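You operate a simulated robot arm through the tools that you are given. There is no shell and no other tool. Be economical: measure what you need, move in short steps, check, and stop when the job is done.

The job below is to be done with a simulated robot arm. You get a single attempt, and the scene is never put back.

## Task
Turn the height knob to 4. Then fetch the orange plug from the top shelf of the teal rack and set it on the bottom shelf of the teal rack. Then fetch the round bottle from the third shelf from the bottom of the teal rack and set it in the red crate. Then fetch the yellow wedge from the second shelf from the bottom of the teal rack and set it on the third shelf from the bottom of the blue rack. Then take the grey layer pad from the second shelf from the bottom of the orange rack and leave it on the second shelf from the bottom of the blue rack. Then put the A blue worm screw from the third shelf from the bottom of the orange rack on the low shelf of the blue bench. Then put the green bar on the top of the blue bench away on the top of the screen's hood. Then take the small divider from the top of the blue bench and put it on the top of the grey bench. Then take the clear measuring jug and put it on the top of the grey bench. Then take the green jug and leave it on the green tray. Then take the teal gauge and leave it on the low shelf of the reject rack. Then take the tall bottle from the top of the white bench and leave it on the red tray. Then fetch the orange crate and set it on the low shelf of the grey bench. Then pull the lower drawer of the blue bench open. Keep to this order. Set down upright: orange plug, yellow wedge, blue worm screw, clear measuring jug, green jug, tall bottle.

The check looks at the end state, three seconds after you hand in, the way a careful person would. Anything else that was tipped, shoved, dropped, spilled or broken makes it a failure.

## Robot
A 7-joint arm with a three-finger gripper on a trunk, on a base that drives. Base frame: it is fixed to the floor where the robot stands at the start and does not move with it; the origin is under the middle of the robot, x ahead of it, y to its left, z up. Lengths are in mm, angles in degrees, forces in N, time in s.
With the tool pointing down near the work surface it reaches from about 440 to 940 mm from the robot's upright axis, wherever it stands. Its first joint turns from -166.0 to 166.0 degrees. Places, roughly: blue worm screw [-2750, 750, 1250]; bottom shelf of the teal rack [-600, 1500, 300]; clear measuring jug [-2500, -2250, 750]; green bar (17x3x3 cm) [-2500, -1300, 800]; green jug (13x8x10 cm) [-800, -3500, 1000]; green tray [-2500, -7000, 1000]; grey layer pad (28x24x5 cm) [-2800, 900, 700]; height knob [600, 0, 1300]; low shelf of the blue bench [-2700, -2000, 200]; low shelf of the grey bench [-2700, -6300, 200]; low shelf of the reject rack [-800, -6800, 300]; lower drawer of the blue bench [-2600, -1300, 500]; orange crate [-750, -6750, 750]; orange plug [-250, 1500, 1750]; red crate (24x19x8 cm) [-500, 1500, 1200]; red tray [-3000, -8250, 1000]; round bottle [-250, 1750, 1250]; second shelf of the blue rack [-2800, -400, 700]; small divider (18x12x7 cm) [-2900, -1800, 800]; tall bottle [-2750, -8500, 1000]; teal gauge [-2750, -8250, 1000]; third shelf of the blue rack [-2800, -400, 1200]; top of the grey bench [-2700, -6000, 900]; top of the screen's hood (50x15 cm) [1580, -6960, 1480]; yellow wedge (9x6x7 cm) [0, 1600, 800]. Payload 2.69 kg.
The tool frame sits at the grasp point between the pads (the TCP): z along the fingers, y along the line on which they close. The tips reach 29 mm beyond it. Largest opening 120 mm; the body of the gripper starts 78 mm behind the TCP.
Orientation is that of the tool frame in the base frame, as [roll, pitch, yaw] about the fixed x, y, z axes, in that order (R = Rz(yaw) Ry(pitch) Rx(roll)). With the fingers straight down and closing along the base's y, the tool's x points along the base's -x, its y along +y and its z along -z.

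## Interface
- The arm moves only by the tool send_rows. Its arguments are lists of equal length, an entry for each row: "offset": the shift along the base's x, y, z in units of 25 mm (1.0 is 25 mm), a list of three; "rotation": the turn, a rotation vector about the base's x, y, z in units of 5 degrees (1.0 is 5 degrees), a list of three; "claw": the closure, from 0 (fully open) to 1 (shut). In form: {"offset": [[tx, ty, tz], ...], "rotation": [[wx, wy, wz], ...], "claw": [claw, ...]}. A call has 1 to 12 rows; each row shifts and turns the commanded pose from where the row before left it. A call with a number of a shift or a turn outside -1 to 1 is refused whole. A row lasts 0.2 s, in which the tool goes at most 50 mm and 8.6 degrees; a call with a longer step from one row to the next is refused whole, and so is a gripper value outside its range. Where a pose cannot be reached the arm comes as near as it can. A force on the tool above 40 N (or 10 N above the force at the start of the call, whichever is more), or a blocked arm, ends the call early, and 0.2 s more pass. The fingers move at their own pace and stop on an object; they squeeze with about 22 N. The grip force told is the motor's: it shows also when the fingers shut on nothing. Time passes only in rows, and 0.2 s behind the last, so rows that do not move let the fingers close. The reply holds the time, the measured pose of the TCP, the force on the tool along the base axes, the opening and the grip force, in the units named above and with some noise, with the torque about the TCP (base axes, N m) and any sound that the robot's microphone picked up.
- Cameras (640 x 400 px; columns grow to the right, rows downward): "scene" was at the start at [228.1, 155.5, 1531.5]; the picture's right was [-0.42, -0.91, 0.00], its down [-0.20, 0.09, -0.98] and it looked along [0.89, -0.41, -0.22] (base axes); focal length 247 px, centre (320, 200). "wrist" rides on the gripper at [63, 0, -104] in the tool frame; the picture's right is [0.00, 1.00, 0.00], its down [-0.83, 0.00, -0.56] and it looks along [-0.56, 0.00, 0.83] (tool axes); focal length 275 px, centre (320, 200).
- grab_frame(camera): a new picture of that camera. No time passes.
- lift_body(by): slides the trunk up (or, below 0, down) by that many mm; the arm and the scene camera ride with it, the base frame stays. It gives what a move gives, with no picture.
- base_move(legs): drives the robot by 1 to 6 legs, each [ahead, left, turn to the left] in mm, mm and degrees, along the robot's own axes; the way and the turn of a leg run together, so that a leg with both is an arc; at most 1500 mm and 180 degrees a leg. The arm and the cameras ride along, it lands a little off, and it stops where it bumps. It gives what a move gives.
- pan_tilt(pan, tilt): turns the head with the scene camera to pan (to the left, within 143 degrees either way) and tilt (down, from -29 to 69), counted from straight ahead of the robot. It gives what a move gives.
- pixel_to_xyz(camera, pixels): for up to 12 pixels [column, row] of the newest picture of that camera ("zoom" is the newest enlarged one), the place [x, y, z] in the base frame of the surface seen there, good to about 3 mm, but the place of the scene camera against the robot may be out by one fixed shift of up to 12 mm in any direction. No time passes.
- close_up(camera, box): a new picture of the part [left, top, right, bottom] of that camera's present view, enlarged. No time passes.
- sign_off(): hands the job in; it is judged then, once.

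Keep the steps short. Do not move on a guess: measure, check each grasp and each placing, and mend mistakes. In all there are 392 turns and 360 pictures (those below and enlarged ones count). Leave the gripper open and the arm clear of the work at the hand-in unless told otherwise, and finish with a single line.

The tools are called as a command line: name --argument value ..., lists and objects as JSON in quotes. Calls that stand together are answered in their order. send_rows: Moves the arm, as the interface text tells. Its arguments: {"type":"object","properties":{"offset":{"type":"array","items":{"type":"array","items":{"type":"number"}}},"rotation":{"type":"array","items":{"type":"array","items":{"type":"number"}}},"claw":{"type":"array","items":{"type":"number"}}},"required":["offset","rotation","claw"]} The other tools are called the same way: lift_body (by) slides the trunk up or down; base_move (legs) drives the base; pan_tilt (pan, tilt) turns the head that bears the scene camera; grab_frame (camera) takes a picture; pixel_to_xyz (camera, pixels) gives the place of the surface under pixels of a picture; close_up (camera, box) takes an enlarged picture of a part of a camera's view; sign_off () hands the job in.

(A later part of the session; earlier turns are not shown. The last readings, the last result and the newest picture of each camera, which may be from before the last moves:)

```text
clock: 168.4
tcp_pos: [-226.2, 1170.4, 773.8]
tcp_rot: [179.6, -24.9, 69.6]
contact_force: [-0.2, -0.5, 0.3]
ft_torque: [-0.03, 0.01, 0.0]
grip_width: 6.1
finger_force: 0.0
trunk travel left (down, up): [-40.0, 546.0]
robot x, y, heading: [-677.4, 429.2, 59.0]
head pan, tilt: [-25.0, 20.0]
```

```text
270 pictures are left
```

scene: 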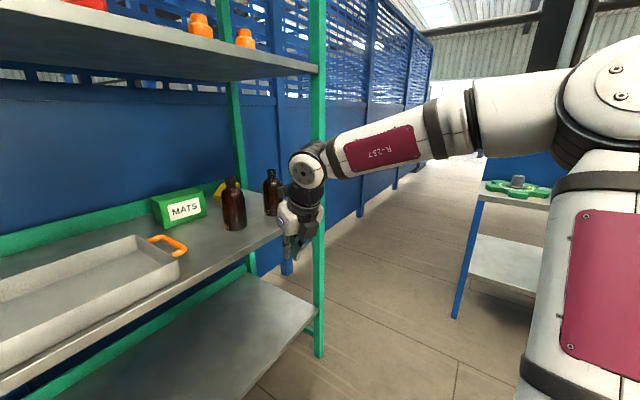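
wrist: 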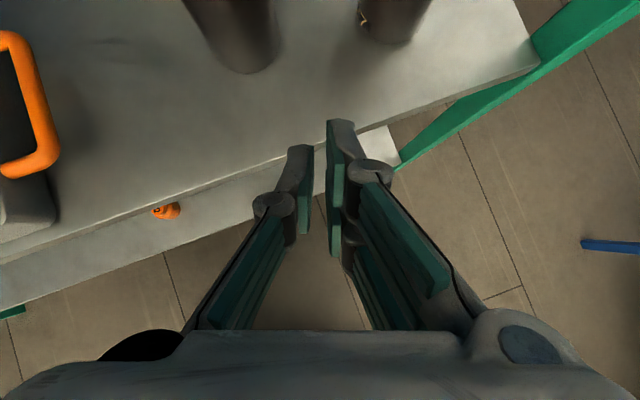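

pixel_to_xyz --camera "scene" --pixels '[[307, 168], [310, 185], [330, 150], [350, 170], [350, 135], [400, 145], [400, 120], [400, 165], [440, 130], [440, 155], [520, 100], [600, 90]]'

```text
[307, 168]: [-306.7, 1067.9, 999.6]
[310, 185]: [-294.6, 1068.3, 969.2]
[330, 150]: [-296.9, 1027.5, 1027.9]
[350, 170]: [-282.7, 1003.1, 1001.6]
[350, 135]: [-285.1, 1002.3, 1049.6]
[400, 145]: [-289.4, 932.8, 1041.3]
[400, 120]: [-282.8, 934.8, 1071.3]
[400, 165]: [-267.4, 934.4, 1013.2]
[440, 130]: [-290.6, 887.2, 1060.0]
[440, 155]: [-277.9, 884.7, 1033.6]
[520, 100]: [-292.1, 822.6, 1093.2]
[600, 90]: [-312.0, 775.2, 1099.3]
```

pixel_to_xyz --camera "scene" --pixels '[[430, 108], [465, 95], [490, 84], [520, 76], [550, 70], [580, 62], [610, 52], [630, 60]]'

```text
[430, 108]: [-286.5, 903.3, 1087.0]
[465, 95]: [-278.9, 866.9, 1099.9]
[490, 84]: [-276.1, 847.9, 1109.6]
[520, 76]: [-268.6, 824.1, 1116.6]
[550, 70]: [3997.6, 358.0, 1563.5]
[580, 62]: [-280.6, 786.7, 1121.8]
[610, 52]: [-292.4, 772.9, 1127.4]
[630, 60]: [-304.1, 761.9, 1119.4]
```

The forearm now runs straight with about 57 mm margin at working height. I'll raise the trunk 88 mm to pass over the bottles and drive in to y≈1500.

lift_body --by 90

base_move --legs '[[353, 53, 0]]'

grab_frame --camera "scene"

grab_frame --camera "wrist"

```text
clock: 169.7
tcp_pos: [-225.0, 1170.6, 864.9]
tcp_rot: [179.5, -25.0, 69.7]
contact_force: [1.4, -0.3, -0.1]
ft_torque: [0.0, -0.01, -0.01]
grip_width: 6.2
finger_force: 0.1
trunk travel left (down, up): [-130.0, 456.0]
robot x, y, heading: [-671.7, 427.6, 58.8]
head pan, tilt: [-25.0, 20.0]
```

```text
clock: 172.0
tcp_pos: [-83.6, 1499.6, 864.8]
tcp_rot: [179.6, -24.9, 69.5]
contact_force: [-0.2, -0.5, -0.8]
ft_torque: [-0.01, 0.0, 0.01]
grip_width: 6.3
finger_force: 0.0
trunk travel left (down, up): [-130.0, 456.0]
robot x, y, heading: [-535.6, 758.4, 58.5]
head pan, tilt: [-25.0, 20.0]
```

```text
269 pictures are left
```

scene: 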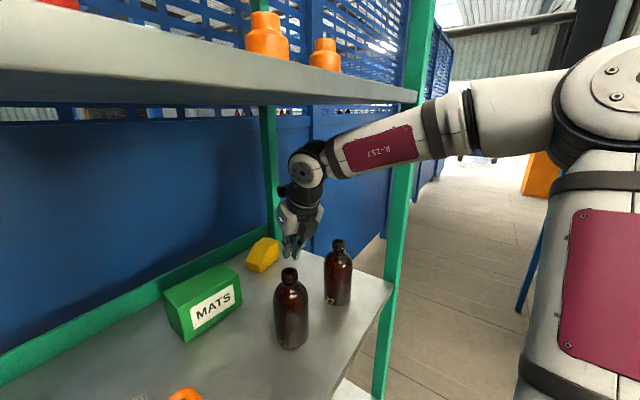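

```text
268 pictures are left
```

wrist: 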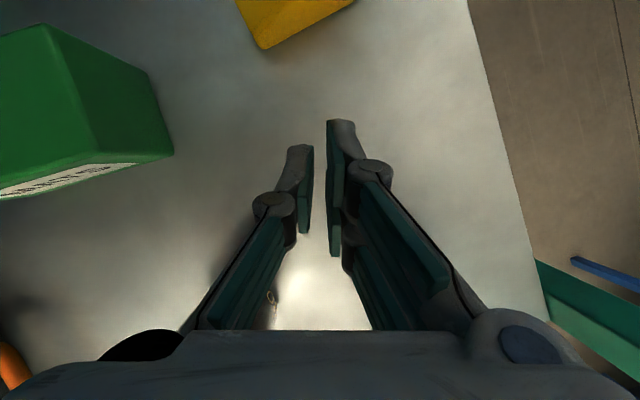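

Clean. I'll lower the trunk 76 mm, open the gripper and look.

lift_body --by -76

send_rows --offset '[[0, 0, 0], [0, 0, 0], [0, 0, 0]]' --rotation '[[0, 0, 0], [0, 0, 0], [0, 0, 0]]' --claw '[0.4, 0, 0]'

grab_frame --camera "wrist"

grab_frame --camera "scene"

```text
clock: 173.1
tcp_pos: [-84.7, 1499.6, 788.6]
tcp_rot: [179.6, -24.9, 69.5]
contact_force: [0.0, 0.5, -0.2]
ft_torque: [-0.01, 0.02, 0.0]
grip_width: 6.2
finger_force: 0.1
trunk travel left (down, up): [-54.0, 532.0]
robot x, y, heading: [-537.1, 761.0, 58.6]
head pan, tilt: [-25.0, 20.0]
```

```text
clock: 173.9
tcp_pos: [-85.2, 1499.7, 788.2]
tcp_rot: [179.6, -24.9, 69.5]
contact_force: [0.7, 0.0, -0.5]
ft_torque: [0.0, 0.01, 0.01]
grip_width: 120.0
finger_force: 0.0
trunk travel left (down, up): [-54.0, 532.0]
robot x, y, heading: [-537.6, 755.3, 58.6]
head pan, tilt: [-25.0, 20.0]
```

```text
267 pictures are left
```

wrist: 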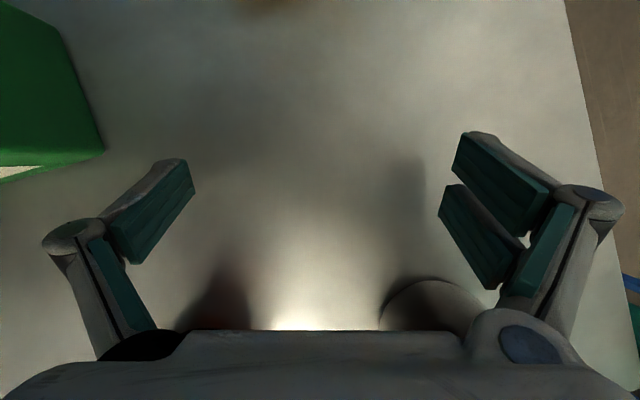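

```text
266 pictures are left
```

scene: 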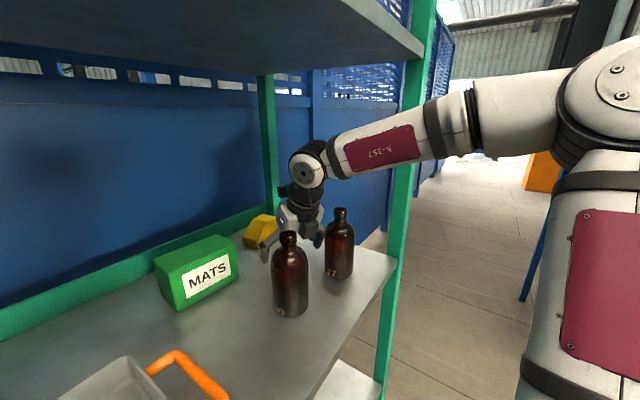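

pixel_to_xyz --camera "wrist" --pixels '[[104, 150], [60, 35], [100, 145], [75, 232], [110, 215], [185, 165], [620, 200], [50, 240]]'

```text
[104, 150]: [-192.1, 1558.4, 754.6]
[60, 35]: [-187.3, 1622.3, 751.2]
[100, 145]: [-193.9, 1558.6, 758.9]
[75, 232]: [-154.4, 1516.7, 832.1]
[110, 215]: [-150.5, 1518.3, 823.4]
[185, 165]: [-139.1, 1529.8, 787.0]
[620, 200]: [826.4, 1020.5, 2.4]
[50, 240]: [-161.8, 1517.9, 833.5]
```

Box is clear by 27 mm. I'll drive 75 % of the way and look.

base_move --legs '[[100, 33, 0]]'

grab_frame --camera "wrist"

pixel_to_xyz --camera "wrist" --pixels '[[300, 100], [320, 120], [340, 80]]'

```text
clock: 175.1
tcp_pos: [-61.9, 1602.2, 788.6]
tcp_rot: [179.6, -24.9, 69.4]
contact_force: [-0.2, -0.4, 0.1]
ft_torque: [-0.01, -0.02, 0.0]
grip_width: 120.1
finger_force: 0.1
trunk travel left (down, up): [-54.0, 532.0]
robot x, y, heading: [-511.3, 859.8, 58.7]
head pan, tilt: [-25.0, 20.0]
```

```text
265 pictures are left
```

wrist: 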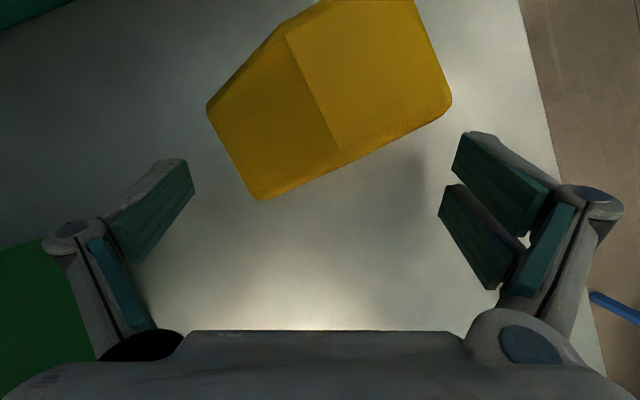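

```text
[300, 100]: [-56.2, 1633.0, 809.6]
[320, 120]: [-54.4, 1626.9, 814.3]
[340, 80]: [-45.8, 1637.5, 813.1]
```

I have spare room now, so I'll turn the tool +15° to match the wedge better and shift 9 mm right.

send_rows --offset '[[0.36, 0, 0], [0, 0, 0], [0, 0, 0], [0, 0, 0]]' --rotation '[[0, 0, 1], [0, 0, 1], [0, 0, 1], [0, 0, 0]]' --claw '[0, 0, 0, 0]'

base_move --legs '[[30, 18, 0]]'

grab_frame --camera "wrist"

grab_frame --camera "scene"

```text
clock: 176.1
tcp_pos: [-54.0, 1602.1, 787.6]
tcp_rot: [179.6, -25.0, 84.6]
contact_force: [0.5, -0.5, 0.5]
ft_torque: [0.0, 0.01, 0.02]
grip_width: 120.0
finger_force: 0.1
trunk travel left (down, up): [-54.0, 532.0]
robot x, y, heading: [-510.8, 857.6, 58.9]
head pan, tilt: [-25.0, 20.0]
```

```text
clock: 176.9
tcp_pos: [-54.3, 1637.6, 789.0]
tcp_rot: [179.6, -25.0, 84.6]
contact_force: [0.3, -0.9, 0.3]
ft_torque: [-0.03, 0.03, 0.01]
grip_width: 120.0
finger_force: 0.0
trunk travel left (down, up): [-54.0, 532.0]
robot x, y, heading: [-512.0, 896.0, 58.8]
head pan, tilt: [-25.0, 20.0]
```

```text
264 pictures are left
```

wrist: 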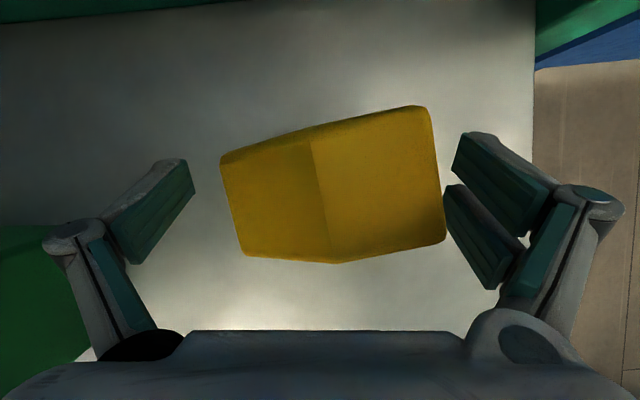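

```text
263 pictures are left
```

scene: 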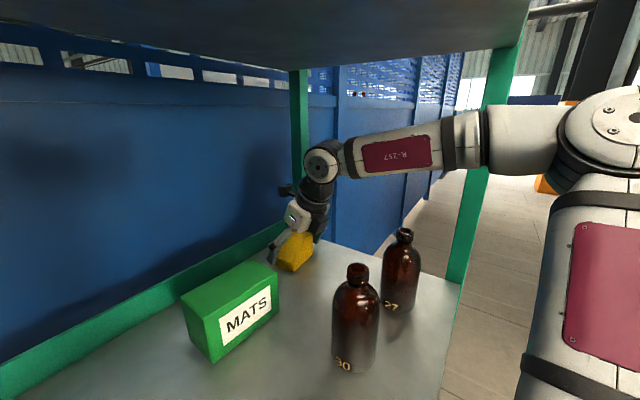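

Wedge is between the pads. I'll drop 3 mm and close.

send_rows --offset '[[0, 0, -0.14], [0, 0, 0], [0, 0, 0], [0, 0, 0], [0, 0, 0]]' --rotation '[[0, 0, 0], [0, 0, 0], [0, 0, 0], [0, 0, 0], [0, 0, 0]]' --claw '[0, 0.2, 0.4, 0.5, 0.5]'

grab_frame --camera "wrist"

```text
clock: 178.2
tcp_pos: [-52.8, 1636.4, 785.9]
tcp_rot: [179.5, -25.0, 84.6]
contact_force: [3.4, -1.3, 4.1]
ft_torque: [-0.17, -0.17, 0.18]
grip_width: 98.4
finger_force: 22.0
trunk travel left (down, up): [-54.0, 532.0]
robot x, y, heading: [-512.6, 895.2, 58.7]
head pan, tilt: [-25.0, 20.0]
```

```text
262 pictures are left
```

wrist: 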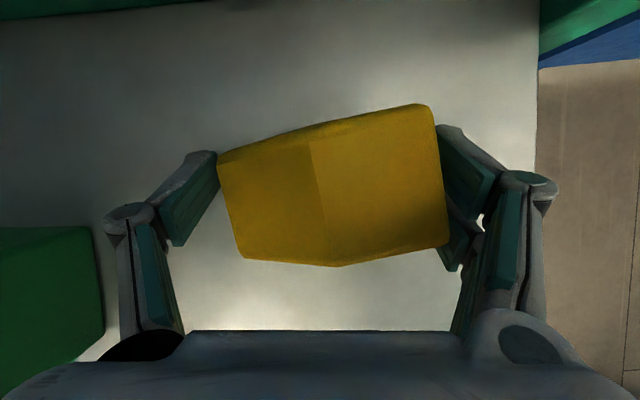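

It holds only on the corners, about 10° off. I'll open, rotate the tool +10° and close again.

send_rows --offset '[[0, 0, 0], [0, 0, 0], [0, 0, 0], [0, 0, 0], [0, 0, 0], [0, 0, 0], [0, 0, 0], [0, 0, 0]]' --rotation '[[0, 0, 0], [0, 0, 0], [0, 0, 1], [0, 0, 1], [0, 0, 0], [0, 0, 0], [0, 0, 0], [0, 0, 0]]' --claw '[0.05, 0, 0, 0, 0.2, 0.4, 0.5, 0.5]'

grab_frame --camera "wrist"

```text
clock: 179.9
tcp_pos: [-55.4, 1637.6, 785.3]
tcp_rot: [179.6, -25.1, 94.7]
contact_force: [-2.5, -0.9, 2.6]
ft_torque: [0.0, -0.16, 0.04]
grip_width: 90.6
finger_force: 22.0
trunk travel left (down, up): [-54.0, 532.0]
robot x, y, heading: [-513.0, 895.9, 58.9]
head pan, tilt: [-25.0, 20.0]
```

```text
261 pictures are left
```

wrist: 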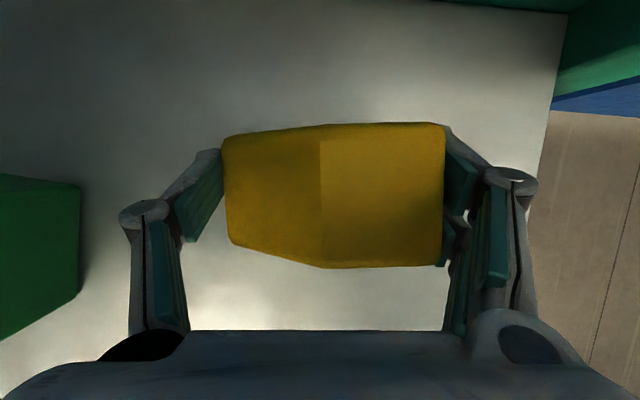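

Aligned grip, 90.6 mm. To get out I'll lift a little, pull back to y≈1487 (between the box and bottles), go left to x≈−325, then out to the front left of the bottles.

lift_body --by 30

base_move --legs '[[-128, -78, 0]]'

lift_body --by 50

grab_frame --camera "wrist"

grab_frame --camera "scene"

```text
clock: 180.7
tcp_pos: [-53.6, 1636.3, 815.1]
tcp_rot: [179.6, -25.0, 94.4]
contact_force: [0.4, 0.1, -2.1]
ft_torque: [0.01, 0.0, -0.02]
grip_width: 90.2
finger_force: 21.6
trunk travel left (down, up): [-84.0, 502.0]
robot x, y, heading: [-512.0, 894.0, 58.8]
head pan, tilt: [-25.0, 20.0]
```

```text
clock: 182.1
tcp_pos: [-52.6, 1486.1, 815.4]
tcp_rot: [179.6, -24.9, 94.6]
contact_force: [-0.3, 0.3, -2.1]
ft_torque: [-0.09, 0.01, 0.03]
grip_width: 90.4
finger_force: 22.0
trunk travel left (down, up): [-84.0, 502.0]
robot x, y, heading: [-513.2, 746.7, 58.8]
head pan, tilt: [-25.0, 20.0]
```

```text
clock: 183.0
tcp_pos: [-53.2, 1488.1, 865.3]
tcp_rot: [179.6, -24.9, 94.6]
contact_force: [0.1, 0.2, -3.2]
ft_torque: [-0.01, 0.01, 0.01]
grip_width: 90.2
finger_force: 22.0
trunk travel left (down, up): [-134.0, 452.0]
robot x, y, heading: [-515.1, 744.5, 59.1]
head pan, tilt: [-25.0, 20.0]
```

```text
260 pictures are left
```

wrist: 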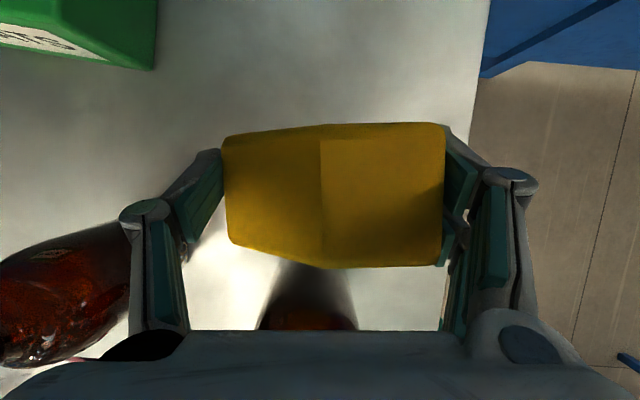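

```text
259 pictures are left
```

scene: 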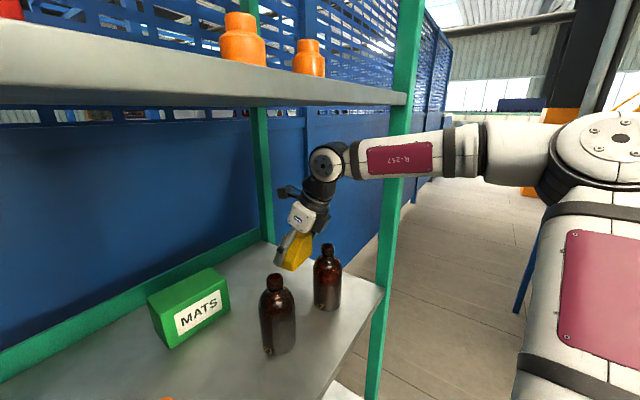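

base_move --legs '[[-140, 233, 0]]'

grab_frame --camera "wrist"

grab_frame --camera "scene"

```text
clock: 184.9
tcp_pos: [-324.6, 1484.7, 864.7]
tcp_rot: [179.6, -24.9, 94.6]
contact_force: [0.3, 0.0, -2.5]
ft_torque: [0.01, 0.01, -0.03]
grip_width: 90.0
finger_force: 22.4
trunk travel left (down, up): [-134.0, 452.0]
robot x, y, heading: [-785.5, 743.3, 58.7]
head pan, tilt: [-25.0, 20.0]
```

```text
258 pictures are left
```

wrist: 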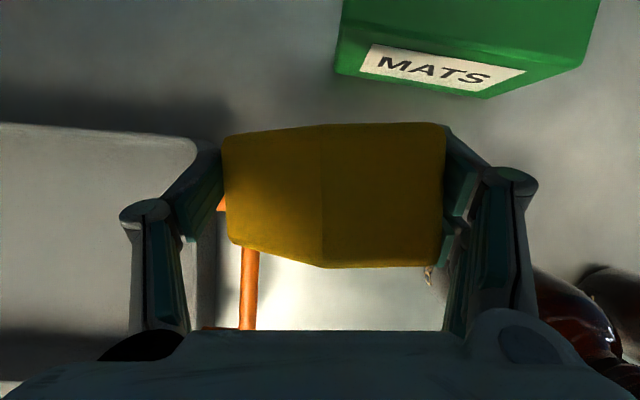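

```text
257 pictures are left
```

scene: 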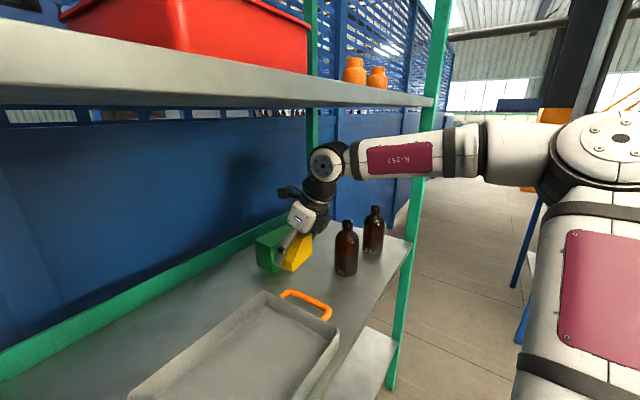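

base_move --legs '[[-299, -182, 0]]'

grab_frame --camera "scene"

grab_frame --camera "wrist"

```text
clock: 187.2
tcp_pos: [-322.3, 1132.8, 865.3]
tcp_rot: [179.6, -24.8, 94.2]
contact_force: [-0.2, -0.3, -2.6]
ft_torque: [-0.01, 0.01, 0.0]
grip_width: 89.9
finger_force: 21.5
trunk travel left (down, up): [-134.0, 452.0]
robot x, y, heading: [-785.5, 392.2, 58.5]
head pan, tilt: [-25.0, 20.0]
```

```text
256 pictures are left
```

scene: 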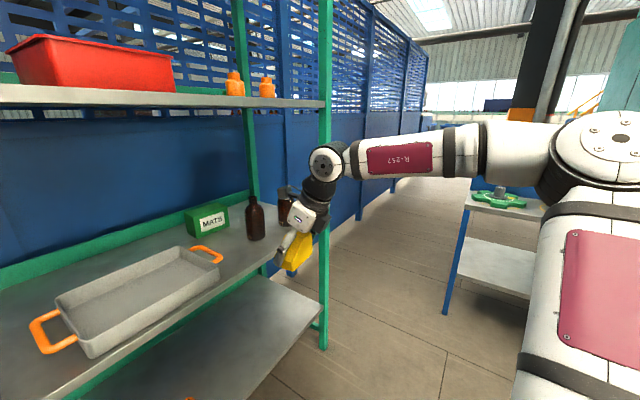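

```text
255 pictures are left
```

wrist: 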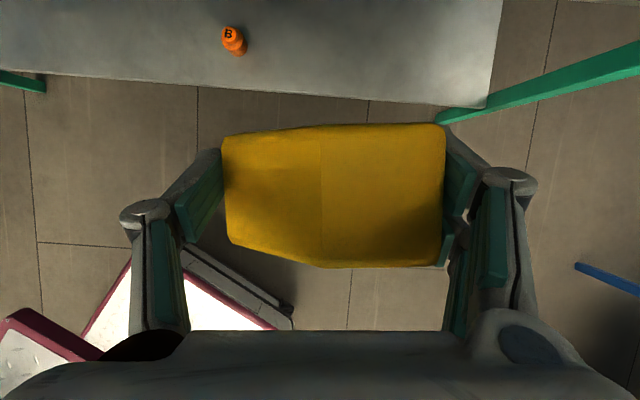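

Free of the rack. I'll drive away and turn to face the blue rack (heading 180°).

base_move --legs '[[-668, -56, 0], [0, 0, 121.4]]'

pan_tilt --pan 0 --tilt 15

grab_frame --camera "scene"

```text
clock: 195.9
tcp_pos: [-1957.6, -198.2, 864.8]
tcp_rot: [179.6, -24.9, -144.0]
contact_force: [-0.1, 0.2, -3.5]
ft_torque: [-0.01, -0.03, -0.01]
grip_width: 89.9
finger_force: 22.1
trunk travel left (down, up): [-134.0, 452.0]
robot x, y, heading: [-1087.4, -201.7, -179.8]
head pan, tilt: [-25.0, 20.0]
```

```text
clock: 196.8
tcp_pos: [-1957.7, -197.7, 864.6]
tcp_rot: [179.5, -24.9, -144.1]
contact_force: [0.5, -0.1, -2.3]
ft_torque: [0.01, -0.03, 0.01]
grip_width: 90.0
finger_force: 22.3
trunk travel left (down, up): [-134.0, 452.0]
robot x, y, heading: [-1086.1, -202.7, -180.1]
head pan, tilt: [0.0, 15.0]
```

```text
254 pictures are left
```

scene: 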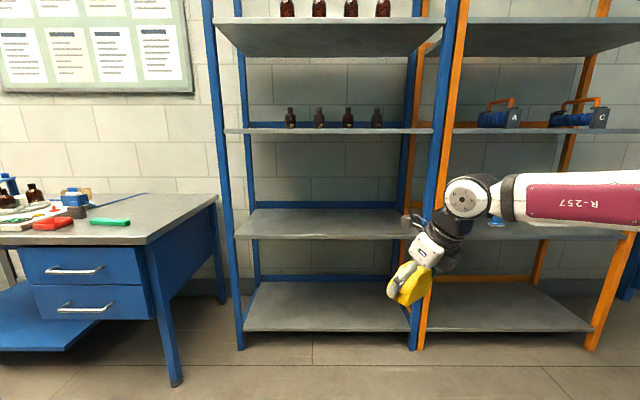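

pixel_to_xyz --camera "scene" --pixels '[[330, 132], [330, 238], [330, 225], [330, 55], [240, 132], [425, 132], [291, 120], [320, 120], [377, 118], [330, 330], [450, 130], [515, 132]]'

close_up --camera "scene" --box '[430, 70, 640, 260]'

```text
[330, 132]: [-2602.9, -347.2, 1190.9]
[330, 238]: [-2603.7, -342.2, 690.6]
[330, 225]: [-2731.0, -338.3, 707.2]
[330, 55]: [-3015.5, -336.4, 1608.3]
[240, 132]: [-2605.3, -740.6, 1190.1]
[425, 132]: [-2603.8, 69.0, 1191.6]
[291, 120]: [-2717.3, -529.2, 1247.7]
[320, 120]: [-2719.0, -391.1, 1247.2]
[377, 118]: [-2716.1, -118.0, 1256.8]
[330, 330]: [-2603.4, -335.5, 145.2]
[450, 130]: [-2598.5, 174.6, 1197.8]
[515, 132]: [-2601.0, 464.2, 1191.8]
```

```text
2.11 times, centred on (535, 165) of scene
```

zoom: 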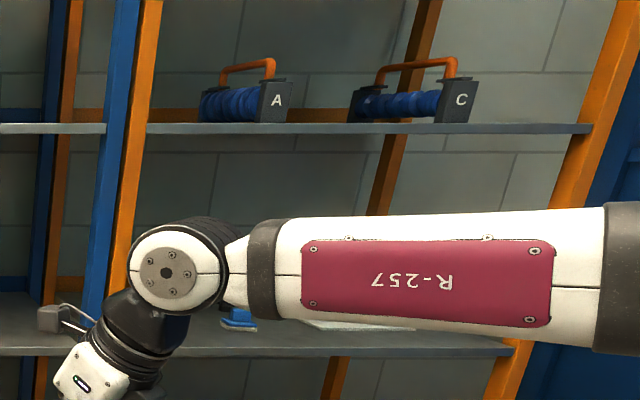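

Third blue shelf: edge x≈−2600, z≈1200, bottles at y −530..−118. The free bay is around y −645. I'll raise the trunk, square the tool to the rack and drive up to it.

lift_body --by 400

send_rows --offset '[[0, 0, 0], [0, 0, 0], [0, 0, 0], [0, 0, 0], [0, 0, 0], [0, 0, 0], [0, 0, 0], [0, 0, 0], [0, 0, 0]]' --rotation '[[0, 0, -0.9], [0, 0, -0.9], [0, 0, -0.9], [0, 0, -0.9], [0, 0, -0.9], [0, 0, -0.9], [0, 0, -0.9], [0, 0, -0.9], [0, 0, 0]]' --claw '[0.5, 0.5, 0.5, 0.5, 0.5, 0.5, 0.5, 0.5, 0.5]'

base_move --legs '[[540, 443, 0]]'

grab_frame --camera "wrist"

grab_frame --camera "scene"

```text
clock: 200.7
tcp_pos: [-1958.9, -198.3, 1263.6]
tcp_rot: [179.6, -24.9, -144.1]
contact_force: [-0.3, 0.2, -3.0]
ft_torque: [0.0, -0.01, -0.02]
grip_width: 90.0
finger_force: 22.1
trunk travel left (down, up): [-534.0, 52.0]
robot x, y, heading: [-1085.5, -200.9, -179.9]
head pan, tilt: [0.0, 15.0]
```

```text
clock: 202.7
tcp_pos: [-1957.3, -198.7, 1264.4]
tcp_rot: [179.5, -25.0, 179.8]
contact_force: [0.3, 0.5, -1.7]
ft_torque: [-0.02, -0.01, 0.02]
grip_width: 90.0
finger_force: 21.9
trunk travel left (down, up): [-534.0, 52.0]
robot x, y, heading: [-1087.3, -204.7, -179.8]
head pan, tilt: [0.0, 15.0]
```

```text
clock: 206.5
tcp_pos: [-2496.4, -645.9, 1264.6]
tcp_rot: [179.6, -24.8, 179.9]
contact_force: [-0.9, -0.5, -3.4]
ft_torque: [0.0, 0.02, 0.0]
grip_width: 90.0
finger_force: 21.8
trunk travel left (down, up): [-534.0, 52.0]
robot x, y, heading: [-1621.7, -651.6, -179.9]
head pan, tilt: [0.0, 15.0]
```

```text
252 pictures are left
```

wrist: 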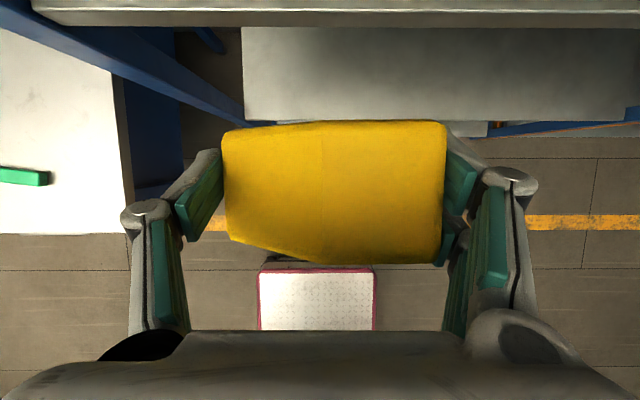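

```text
251 pictures are left
```

scene: 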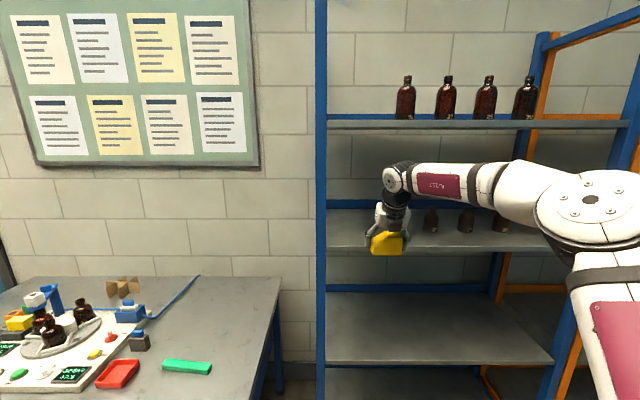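

pixel_to_xyz --camera "wrist" --pixels '[[320, 5], [320, 12], [320, 20], [100, 8], [500, 8], [150, 80], [100, 30], [230, 80]]'

```text
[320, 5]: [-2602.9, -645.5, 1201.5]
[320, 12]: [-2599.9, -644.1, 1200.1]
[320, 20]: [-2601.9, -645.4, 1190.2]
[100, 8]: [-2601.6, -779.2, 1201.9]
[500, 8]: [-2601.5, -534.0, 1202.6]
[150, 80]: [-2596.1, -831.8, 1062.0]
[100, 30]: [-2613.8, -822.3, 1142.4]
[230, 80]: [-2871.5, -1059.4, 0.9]
```

base_move --legs '[[172, 12, 0]]'

grab_frame --camera "wrist"

pixel_to_xyz --camera "wrist" --pixels '[[330, 300], [280, 60], [330, 262], [330, 200], [200, 320]]'

```text
clock: 208.0
tcp_pos: [-2669.3, -659.9, 1263.8]
tcp_rot: [179.6, -24.9, 179.9]
contact_force: [0.1, -0.1, -2.1]
ft_torque: [-0.04, 0.02, -0.01]
grip_width: 90.2
finger_force: 21.9
trunk travel left (down, up): [-534.0, 52.0]
robot x, y, heading: [-1800.4, -660.8, -179.9]
head pan, tilt: [0.0, 15.0]
```

```text
250 pictures are left
```

wrist: 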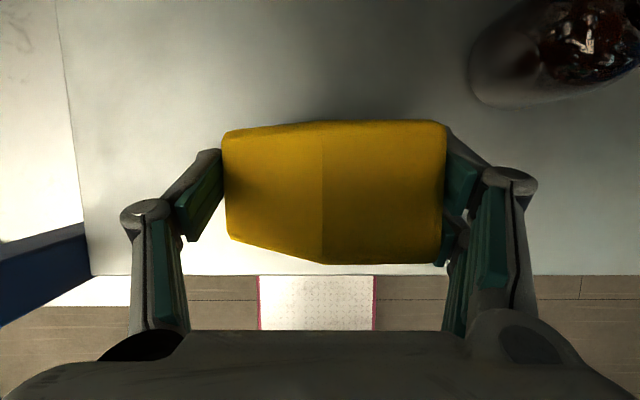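

```text
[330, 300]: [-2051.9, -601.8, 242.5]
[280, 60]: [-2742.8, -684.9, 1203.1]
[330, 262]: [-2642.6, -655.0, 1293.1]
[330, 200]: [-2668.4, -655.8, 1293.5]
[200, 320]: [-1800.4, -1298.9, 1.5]
```

Shelf 1203, wedge bottom about 1231. I'll lower 25 mm, then creep down.

send_rows --offset '[[0, 0, -0.5], [0, 0, -0.5], [0, 0, 0]]' --rotation '[[0, 0, 0], [0, 0, 0], [0, 0, 0]]' --claw '[0.5, 0.5, 0.5]'

send_rows --offset '[[0, 0, -0.06], [0, 0, -0.06], [0, 0, 0]]' --rotation '[[0, 0, 0], [0, 0, 0], [0, 0, 0]]' --claw '[0.5, 0.5, 0.5]'

```text
clock: 208.8
tcp_pos: [-2669.6, -661.0, 1239.0]
tcp_rot: [179.6, -24.8, 180.0]
contact_force: [0.5, -0.1, -3.2]
ft_torque: [-0.02, 0.01, 0.01]
grip_width: 89.8
finger_force: 22.0
trunk travel left (down, up): [-534.0, 52.0]
robot x, y, heading: [-1796.8, -664.3, -179.8]
head pan, tilt: [0.0, 15.0]
```

```text
clock: 209.6
tcp_pos: [-2669.3, -661.2, 1236.3]
tcp_rot: [179.6, -24.8, -180.0]
contact_force: [1.1, -0.2, -3.0]
ft_torque: [-0.02, 0.02, 0.0]
grip_width: 89.8
finger_force: 22.0
trunk travel left (down, up): [-534.0, 52.0]
robot x, y, heading: [-1795.4, -663.4, -180.0]
head pan, tilt: [0.0, 15.0]
```

send_rows --offset '[[0, 0, -0.06], [0, 0, -0.04], [0, 0, 0]]' --rotation '[[0, 0, 0], [0, 0, 0], [0, 0, 0]]' --claw '[0.5, 0.5, 0.5]'

send_rows --offset '[[0, 0, -0.06], [0, 0, 0], [0, 0, 0]]' --rotation '[[0, 0, 0], [0, 0, 0], [0, 0, 0]]' --claw '[0.5, 0.5, 0.5]'

```text
clock: 210.4
tcp_pos: [-2670.2, -660.7, 1235.1]
tcp_rot: [179.4, -25.1, -179.9]
contact_force: [-2.1, 1.4, 12.7]
ft_torque: [0.71, -0.25, 0.12]
grip_width: 90.0
finger_force: 22.2
trunk travel left (down, up): [-534.0, 52.0]
robot x, y, heading: [-1799.1, -660.2, -179.9]
head pan, tilt: [0.0, 15.0]
```

```text
clock: 211.2
tcp_pos: [-2670.6, -659.7, 1234.4]
tcp_rot: [179.5, -25.0, -179.9]
contact_force: [-5.1, 3.2, 21.9]
ft_torque: [0.36, 0.18, 0.45]
grip_width: 90.1
finger_force: 21.8
trunk travel left (down, up): [-534.0, 52.0]
robot x, y, heading: [-1795.6, -665.0, -179.6]
head pan, tilt: [0.0, 15.0]
```

Down (about 22 N). I'll release and pull back up along the tool axis.

send_rows --offset '[[0, 0, 0.03], [0, 0, 0], [0, 0, 0], [0.3, 0, 0.6], [0.4, 0, 0.8], [0.4, 0, 0.8], [0.4, 0, 0.8]]' --rotation '[[0, 0, 0], [0, 0, 0], [0, 0, 0], [0, 0, 0], [0, 0, 0], [0, 0, 0], [0, 0, 0]]' --claw '[0.2, 0, 0, 0, 0, 0, 0]'

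grab_frame --camera "wrist"

```text
clock: 212.8
tcp_pos: [-2632.3, -658.0, 1307.5]
tcp_rot: [179.7, -24.9, -180.0]
contact_force: [-0.3, 0.2, 0.0]
ft_torque: [0.0, 0.0, 0.02]
grip_width: 119.8
finger_force: 0.1
trunk travel left (down, up): [-534.0, 52.0]
robot x, y, heading: [-1798.3, -662.6, -179.6]
head pan, tilt: [0.0, 15.0]
```

```text
249 pictures are left
```

wrist: 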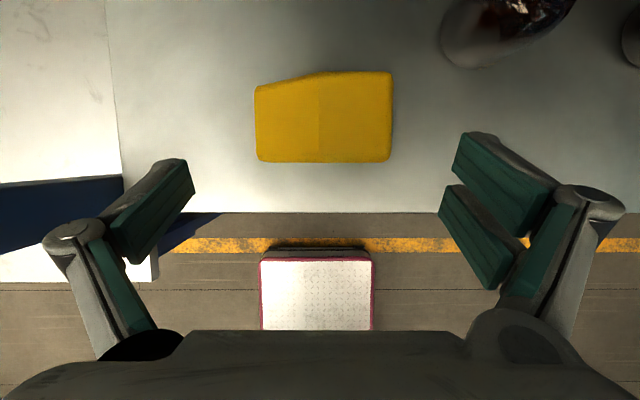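

The wedge is placed. Next is the layer pad: I'll back away, drive in front of the orange rack and look.

base_move --legs '[[-500, 0, 0], [0, -1400, 0]]'

pan_tilt --pan 0 --tilt 25

grab_frame --camera "scene"

close_up --camera "scene" --box '[230, 80, 480, 260]'

```text
clock: 222.3
tcp_pos: [-2133.4, 747.8, 1309.5]
tcp_rot: [179.6, -24.9, 179.8]
contact_force: [0.5, -0.3, 0.5]
ft_torque: [0.0, 0.02, 0.0]
grip_width: 119.8
finger_force: 0.0
trunk travel left (down, up): [-534.0, 52.0]
robot x, y, heading: [-1301.2, 741.8, -180.2]
head pan, tilt: [0.0, 15.0]
```

```text
clock: 223.0
tcp_pos: [-2133.2, 746.5, 1308.1]
tcp_rot: [179.6, -24.9, 179.8]
contact_force: [-0.2, -1.7, -1.5]
ft_torque: [0.04, 0.02, 0.01]
grip_width: 120.1
finger_force: 0.0
trunk travel left (down, up): [-534.0, 52.0]
robot x, y, heading: [-1298.7, 740.0, -180.1]
head pan, tilt: [0.0, 25.0]
```

```text
248 pictures are left
```

scene: 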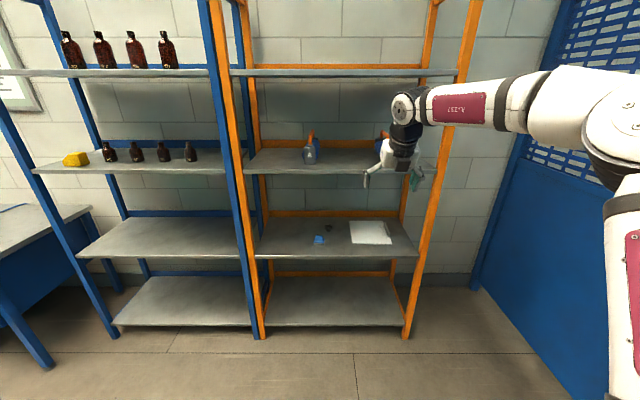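

```text
2.22 times, centred on (355, 170) of scene
```

zoom: 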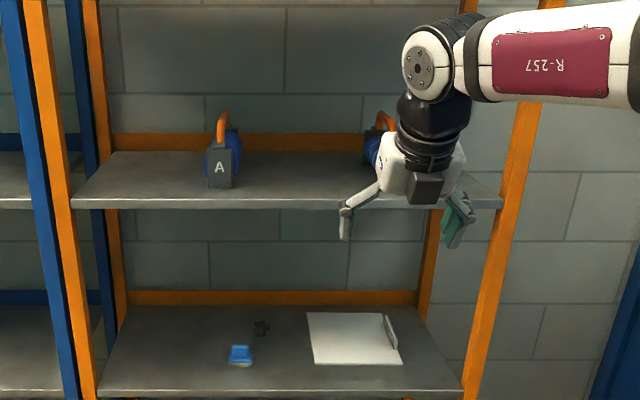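

pixel_to_xyz --camera "scene" --pixels '[[370, 232], [352, 243], [389, 243], [349, 221], [384, 221], [382, 230], [319, 240], [330, 228], [340, 255], [309, 157], [380, 150], [340, 171]]'

close_up --camera "scene" --box '[300, 205, 420, 265]'

```text
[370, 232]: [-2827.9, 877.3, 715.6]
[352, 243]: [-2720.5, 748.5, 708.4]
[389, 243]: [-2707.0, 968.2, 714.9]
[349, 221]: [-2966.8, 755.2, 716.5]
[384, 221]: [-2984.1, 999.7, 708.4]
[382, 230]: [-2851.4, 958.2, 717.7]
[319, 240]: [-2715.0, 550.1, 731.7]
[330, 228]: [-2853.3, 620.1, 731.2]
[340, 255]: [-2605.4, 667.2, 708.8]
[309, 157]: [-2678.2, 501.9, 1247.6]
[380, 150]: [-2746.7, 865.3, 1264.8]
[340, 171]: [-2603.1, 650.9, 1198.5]
```

```text
5.33 times, centred on (360, 235) of scene
```

zoom: 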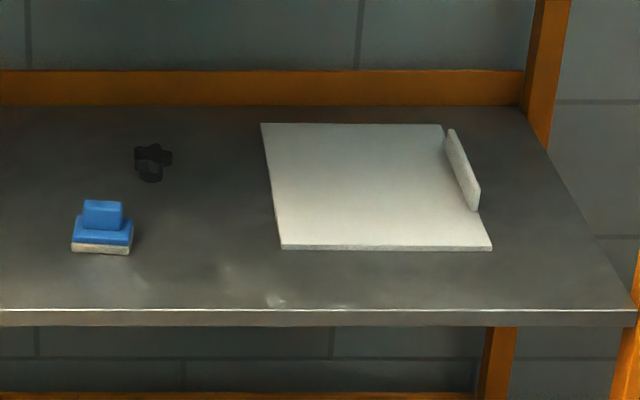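

The pad is a thin sheet with an upright lip on its right side (y≈975, z 708–758). I'll grip that lip at the pad's mid-depth. Lowering the trunk and moving closer.

lift_body --by -400

base_move --legs '[[330, -228, 0]]'

grab_frame --camera "wrist"

grab_frame --camera "scene"

```text
clock: 226.9
tcp_pos: [-2133.8, 748.3, 908.2]
tcp_rot: [179.6, -24.9, 179.9]
contact_force: [0.0, 0.1, 0.9]
ft_torque: [0.03, -0.01, 0.0]
grip_width: 120.2
finger_force: 0.1
trunk travel left (down, up): [-134.0, 452.0]
robot x, y, heading: [-1300.3, 740.8, -179.9]
head pan, tilt: [0.0, 25.0]
```

```text
clock: 229.4
tcp_pos: [-2465.8, 976.6, 908.6]
tcp_rot: [179.6, -24.8, 179.6]
contact_force: [0.2, -0.5, -0.5]
ft_torque: [0.03, -0.01, -0.02]
grip_width: 120.1
finger_force: 0.1
trunk travel left (down, up): [-134.0, 452.0]
robot x, y, heading: [-1630.2, 964.4, 179.9]
head pan, tilt: [0.0, 25.0]
```

```text
245 pictures are left
```

wrist: 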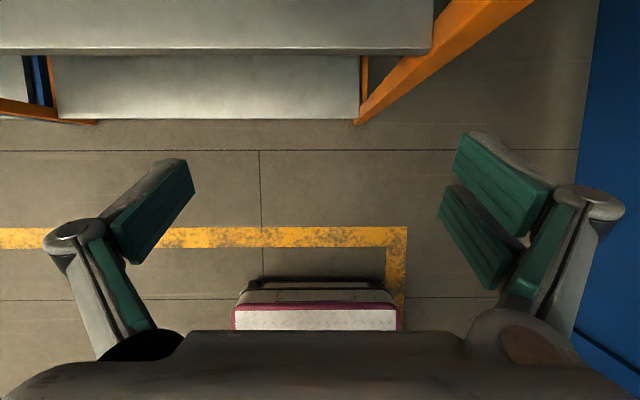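

```text
244 pictures are left
```

scene: 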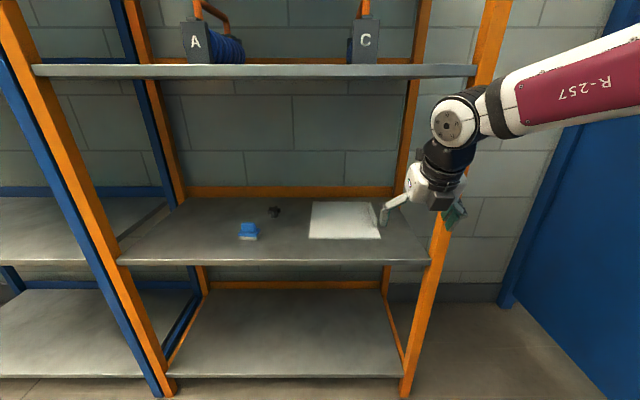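

pixel_to_xyz --camera "wrist" --pixels '[[425, 25], [440, 40], [450, 40], [480, 20], [428, 48]]'

pixel_to_xyz --camera "scene" --pixels '[[480, 110], [495, 110], [530, 100], [560, 95], [590, 90], [620, 75], [450, 125], [490, 50], [510, 50], [440, 230], [385, 215], [600, 60]]'

```text
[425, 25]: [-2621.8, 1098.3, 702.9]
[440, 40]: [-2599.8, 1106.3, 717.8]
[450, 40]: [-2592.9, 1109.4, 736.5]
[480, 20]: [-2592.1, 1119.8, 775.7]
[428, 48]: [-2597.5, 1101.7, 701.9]
```

```text
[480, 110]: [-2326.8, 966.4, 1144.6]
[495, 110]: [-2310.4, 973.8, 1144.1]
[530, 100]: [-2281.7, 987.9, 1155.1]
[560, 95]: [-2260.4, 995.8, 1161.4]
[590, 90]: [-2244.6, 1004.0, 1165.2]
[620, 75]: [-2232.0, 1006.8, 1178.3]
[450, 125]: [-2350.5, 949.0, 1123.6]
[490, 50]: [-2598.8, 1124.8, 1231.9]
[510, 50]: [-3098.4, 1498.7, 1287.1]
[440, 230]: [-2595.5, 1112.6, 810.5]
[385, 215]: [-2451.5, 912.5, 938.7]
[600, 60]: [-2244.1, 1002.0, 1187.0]
```

The forearm would meet the right front post again. As before, I'll stand further left and turn the base 30° right, then square the tool.

base_move --legs '[[0, 430, 0], [0, 0, -30]]'

send_rows --offset '[[0, 0, 0], [0, 0, 0], [0, 0, 0], [0, 0, 0], [0, 0, 0], [0, 0, 0], [0, 0, 0]]' --rotation '[[0, 0, 1], [0, 0, 1], [0, 0, 1], [0, 0, 1], [0, 0, 1], [0, 0, 1], [0, 0, 0]]' --claw '[0.4, 0.4, 0.4, 0.4, 0.4, 0.4, 0.4]'

pan_tilt --pan -10 --tilt 15

grab_frame --camera "scene"

```text
clock: 233.5
tcp_pos: [-2351.1, 957.1, 907.8]
tcp_rot: [179.7, -24.8, 150.0]
contact_force: [0.3, 0.4, 0.1]
ft_torque: [-0.01, -0.02, -0.01]
grip_width: 120.0
finger_force: 0.0
trunk travel left (down, up): [-134.0, 452.0]
robot x, y, heading: [-1630.3, 536.0, 149.8]
head pan, tilt: [0.0, 25.0]
```

```text
clock: 235.1
tcp_pos: [-2348.9, 957.6, 908.5]
tcp_rot: [179.5, -24.9, -180.0]
contact_force: [-0.1, -1.2, 0.0]
ft_torque: [0.01, -0.01, 0.01]
grip_width: 72.0
finger_force: 0.1
trunk travel left (down, up): [-134.0, 452.0]
robot x, y, heading: [-1630.5, 535.0, 150.2]
head pan, tilt: [0.0, 25.0]
```

```text
clock: 235.8
tcp_pos: [-2351.2, 958.2, 907.2]
tcp_rot: [179.6, -24.9, 179.9]
contact_force: [0.0, -0.5, 0.3]
ft_torque: [0.02, 0.02, 0.01]
grip_width: 72.0
finger_force: 0.1
trunk travel left (down, up): [-134.0, 452.0]
robot x, y, heading: [-1629.9, 532.7, 150.5]
head pan, tilt: [-10.0, 15.0]
```

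```text
243 pictures are left
```

scene: 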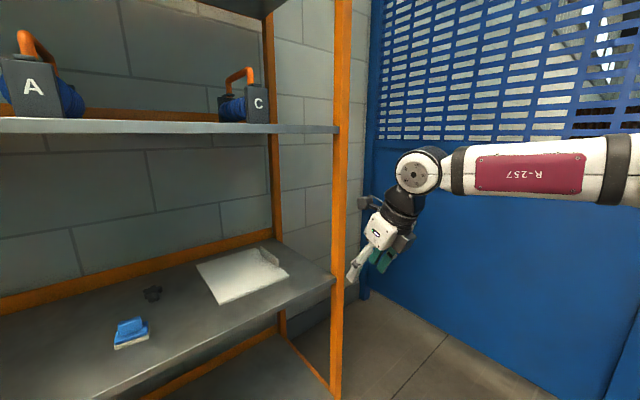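

pixel_to_xyz --camera "scene" --pixels '[[420, 170], [450, 170], [490, 170], [540, 172], [590, 165], [620, 160], [450, 148], [590, 140]]'

```text
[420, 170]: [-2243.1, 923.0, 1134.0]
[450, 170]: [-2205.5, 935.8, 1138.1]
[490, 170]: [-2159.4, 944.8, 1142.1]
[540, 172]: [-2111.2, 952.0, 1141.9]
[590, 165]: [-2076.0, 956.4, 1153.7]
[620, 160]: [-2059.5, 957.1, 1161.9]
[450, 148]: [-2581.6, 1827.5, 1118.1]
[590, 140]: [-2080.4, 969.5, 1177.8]
```

base_move --legs '[[0, 140, 0], [0, 0, -10]]'

send_rows --offset '[[-0.6, 0.5, 0], [-0.6, 0.5, 0], [-0.6, 0.5, 0], [0, 0, 0]]' --rotation '[[0, 0, 0.5], [0, 0, 0.5], [0, 0, 0], [0, 0, 0]]' --claw '[0.4, 0.4, 0.4, 0.4]'

grab_frame --camera "scene"

```text
clock: 237.8
tcp_pos: [-2335.4, 955.3, 907.9]
tcp_rot: [179.6, -25.0, 169.9]
contact_force: [1.2, 0.0, 0.4]
ft_torque: [-0.02, 0.0, -0.03]
grip_width: 72.2
finger_force: 0.2
trunk travel left (down, up): [-134.0, 452.0]
robot x, y, heading: [-1704.8, 412.4, 140.0]
head pan, tilt: [-10.0, 15.0]
```

```text
clock: 238.8
tcp_pos: [-2380.3, 993.5, 907.6]
tcp_rot: [179.7, -24.9, 174.8]
contact_force: [0.0, 0.0, -0.2]
ft_torque: [0.01, 0.01, 0.04]
grip_width: 71.9
finger_force: 0.0
trunk travel left (down, up): [-134.0, 452.0]
robot x, y, heading: [-1699.9, 411.4, 139.8]
head pan, tilt: [-10.0, 15.0]
```

```text
242 pictures are left
```

scene: 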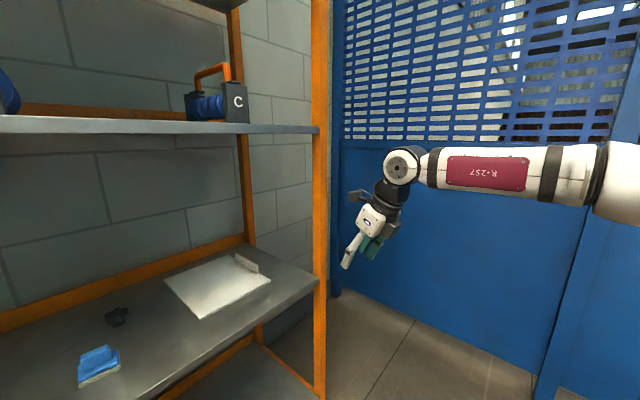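

pixel_to_xyz --camera "scene" --pixels '[[405, 168], [435, 168], [480, 172], [540, 172], [580, 170], [620, 170], [480, 150], [235, 258], [250, 270], [245, 262], [165, 280], [320, 150]]'

```text
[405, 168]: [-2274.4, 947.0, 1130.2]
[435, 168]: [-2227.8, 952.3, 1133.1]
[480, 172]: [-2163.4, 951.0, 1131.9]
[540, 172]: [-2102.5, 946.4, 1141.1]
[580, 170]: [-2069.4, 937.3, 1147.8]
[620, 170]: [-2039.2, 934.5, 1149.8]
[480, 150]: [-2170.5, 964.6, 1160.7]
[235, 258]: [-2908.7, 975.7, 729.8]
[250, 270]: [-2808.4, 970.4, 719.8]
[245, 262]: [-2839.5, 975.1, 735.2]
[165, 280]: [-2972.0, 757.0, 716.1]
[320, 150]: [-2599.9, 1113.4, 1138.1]
```

The forearm now stays about 30–70 mm inside the post line. I'll lower 100 mm and drive in above the lip.

lift_body --by -100

base_move --legs '[[200, 183, 0]]'

grab_frame --camera "wrist"

grab_frame --camera "scene"

```text
clock: 240.2
tcp_pos: [-2379.4, 992.0, 808.2]
tcp_rot: [179.5, -25.0, 174.9]
contact_force: [0.4, 0.2, -0.2]
ft_torque: [0.02, -0.03, 0.02]
grip_width: 71.6
finger_force: 0.0
trunk travel left (down, up): [-34.0, 552.0]
robot x, y, heading: [-1699.6, 414.1, 139.9]
head pan, tilt: [-10.0, 15.0]
```

```text
clock: 242.1
tcp_pos: [-2650.4, 981.9, 807.7]
tcp_rot: [179.5, -24.9, 174.8]
contact_force: [-0.8, 0.8, -0.6]
ft_torque: [0.0, -0.01, 0.02]
grip_width: 72.1
finger_force: 0.0
trunk travel left (down, up): [-34.0, 552.0]
robot x, y, heading: [-1968.9, 401.3, 140.2]
head pan, tilt: [-10.0, 15.0]
```

```text
241 pictures are left
```

wrist: 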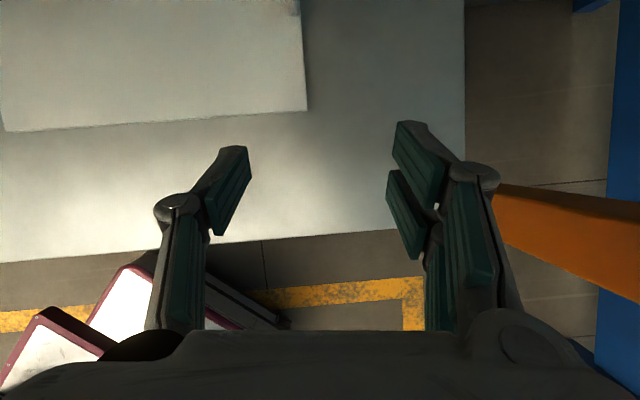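

```text
240 pictures are left
```

scene: 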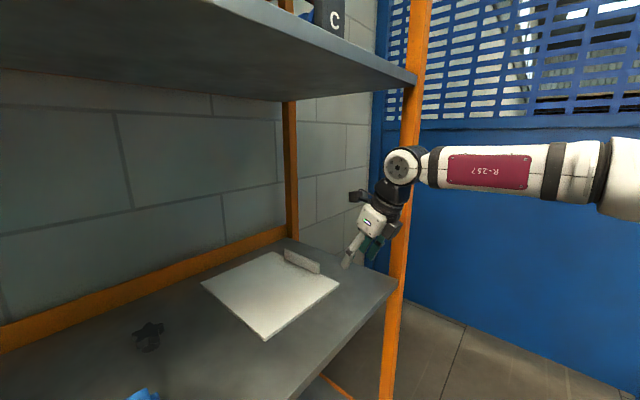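

pixel_to_xyz --camera "wrist" --pixels '[[303, 108], [295, 5], [150, 60], [10, 130], [400, 60], [500, 200], [299, 30]]'

pixel_to_xyz --camera "scene" --pixels '[[285, 252], [319, 268], [303, 262], [338, 285], [268, 338], [204, 285]]'

```text
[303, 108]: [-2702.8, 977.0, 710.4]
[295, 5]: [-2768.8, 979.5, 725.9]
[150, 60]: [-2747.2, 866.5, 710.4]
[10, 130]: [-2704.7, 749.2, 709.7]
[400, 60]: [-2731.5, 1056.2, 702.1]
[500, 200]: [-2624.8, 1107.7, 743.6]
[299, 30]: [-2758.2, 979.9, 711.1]
```

```text
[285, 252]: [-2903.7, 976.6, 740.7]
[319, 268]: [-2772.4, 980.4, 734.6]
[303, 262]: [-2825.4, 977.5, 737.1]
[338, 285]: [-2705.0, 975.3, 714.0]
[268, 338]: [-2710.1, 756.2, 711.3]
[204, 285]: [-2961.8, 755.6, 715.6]
```

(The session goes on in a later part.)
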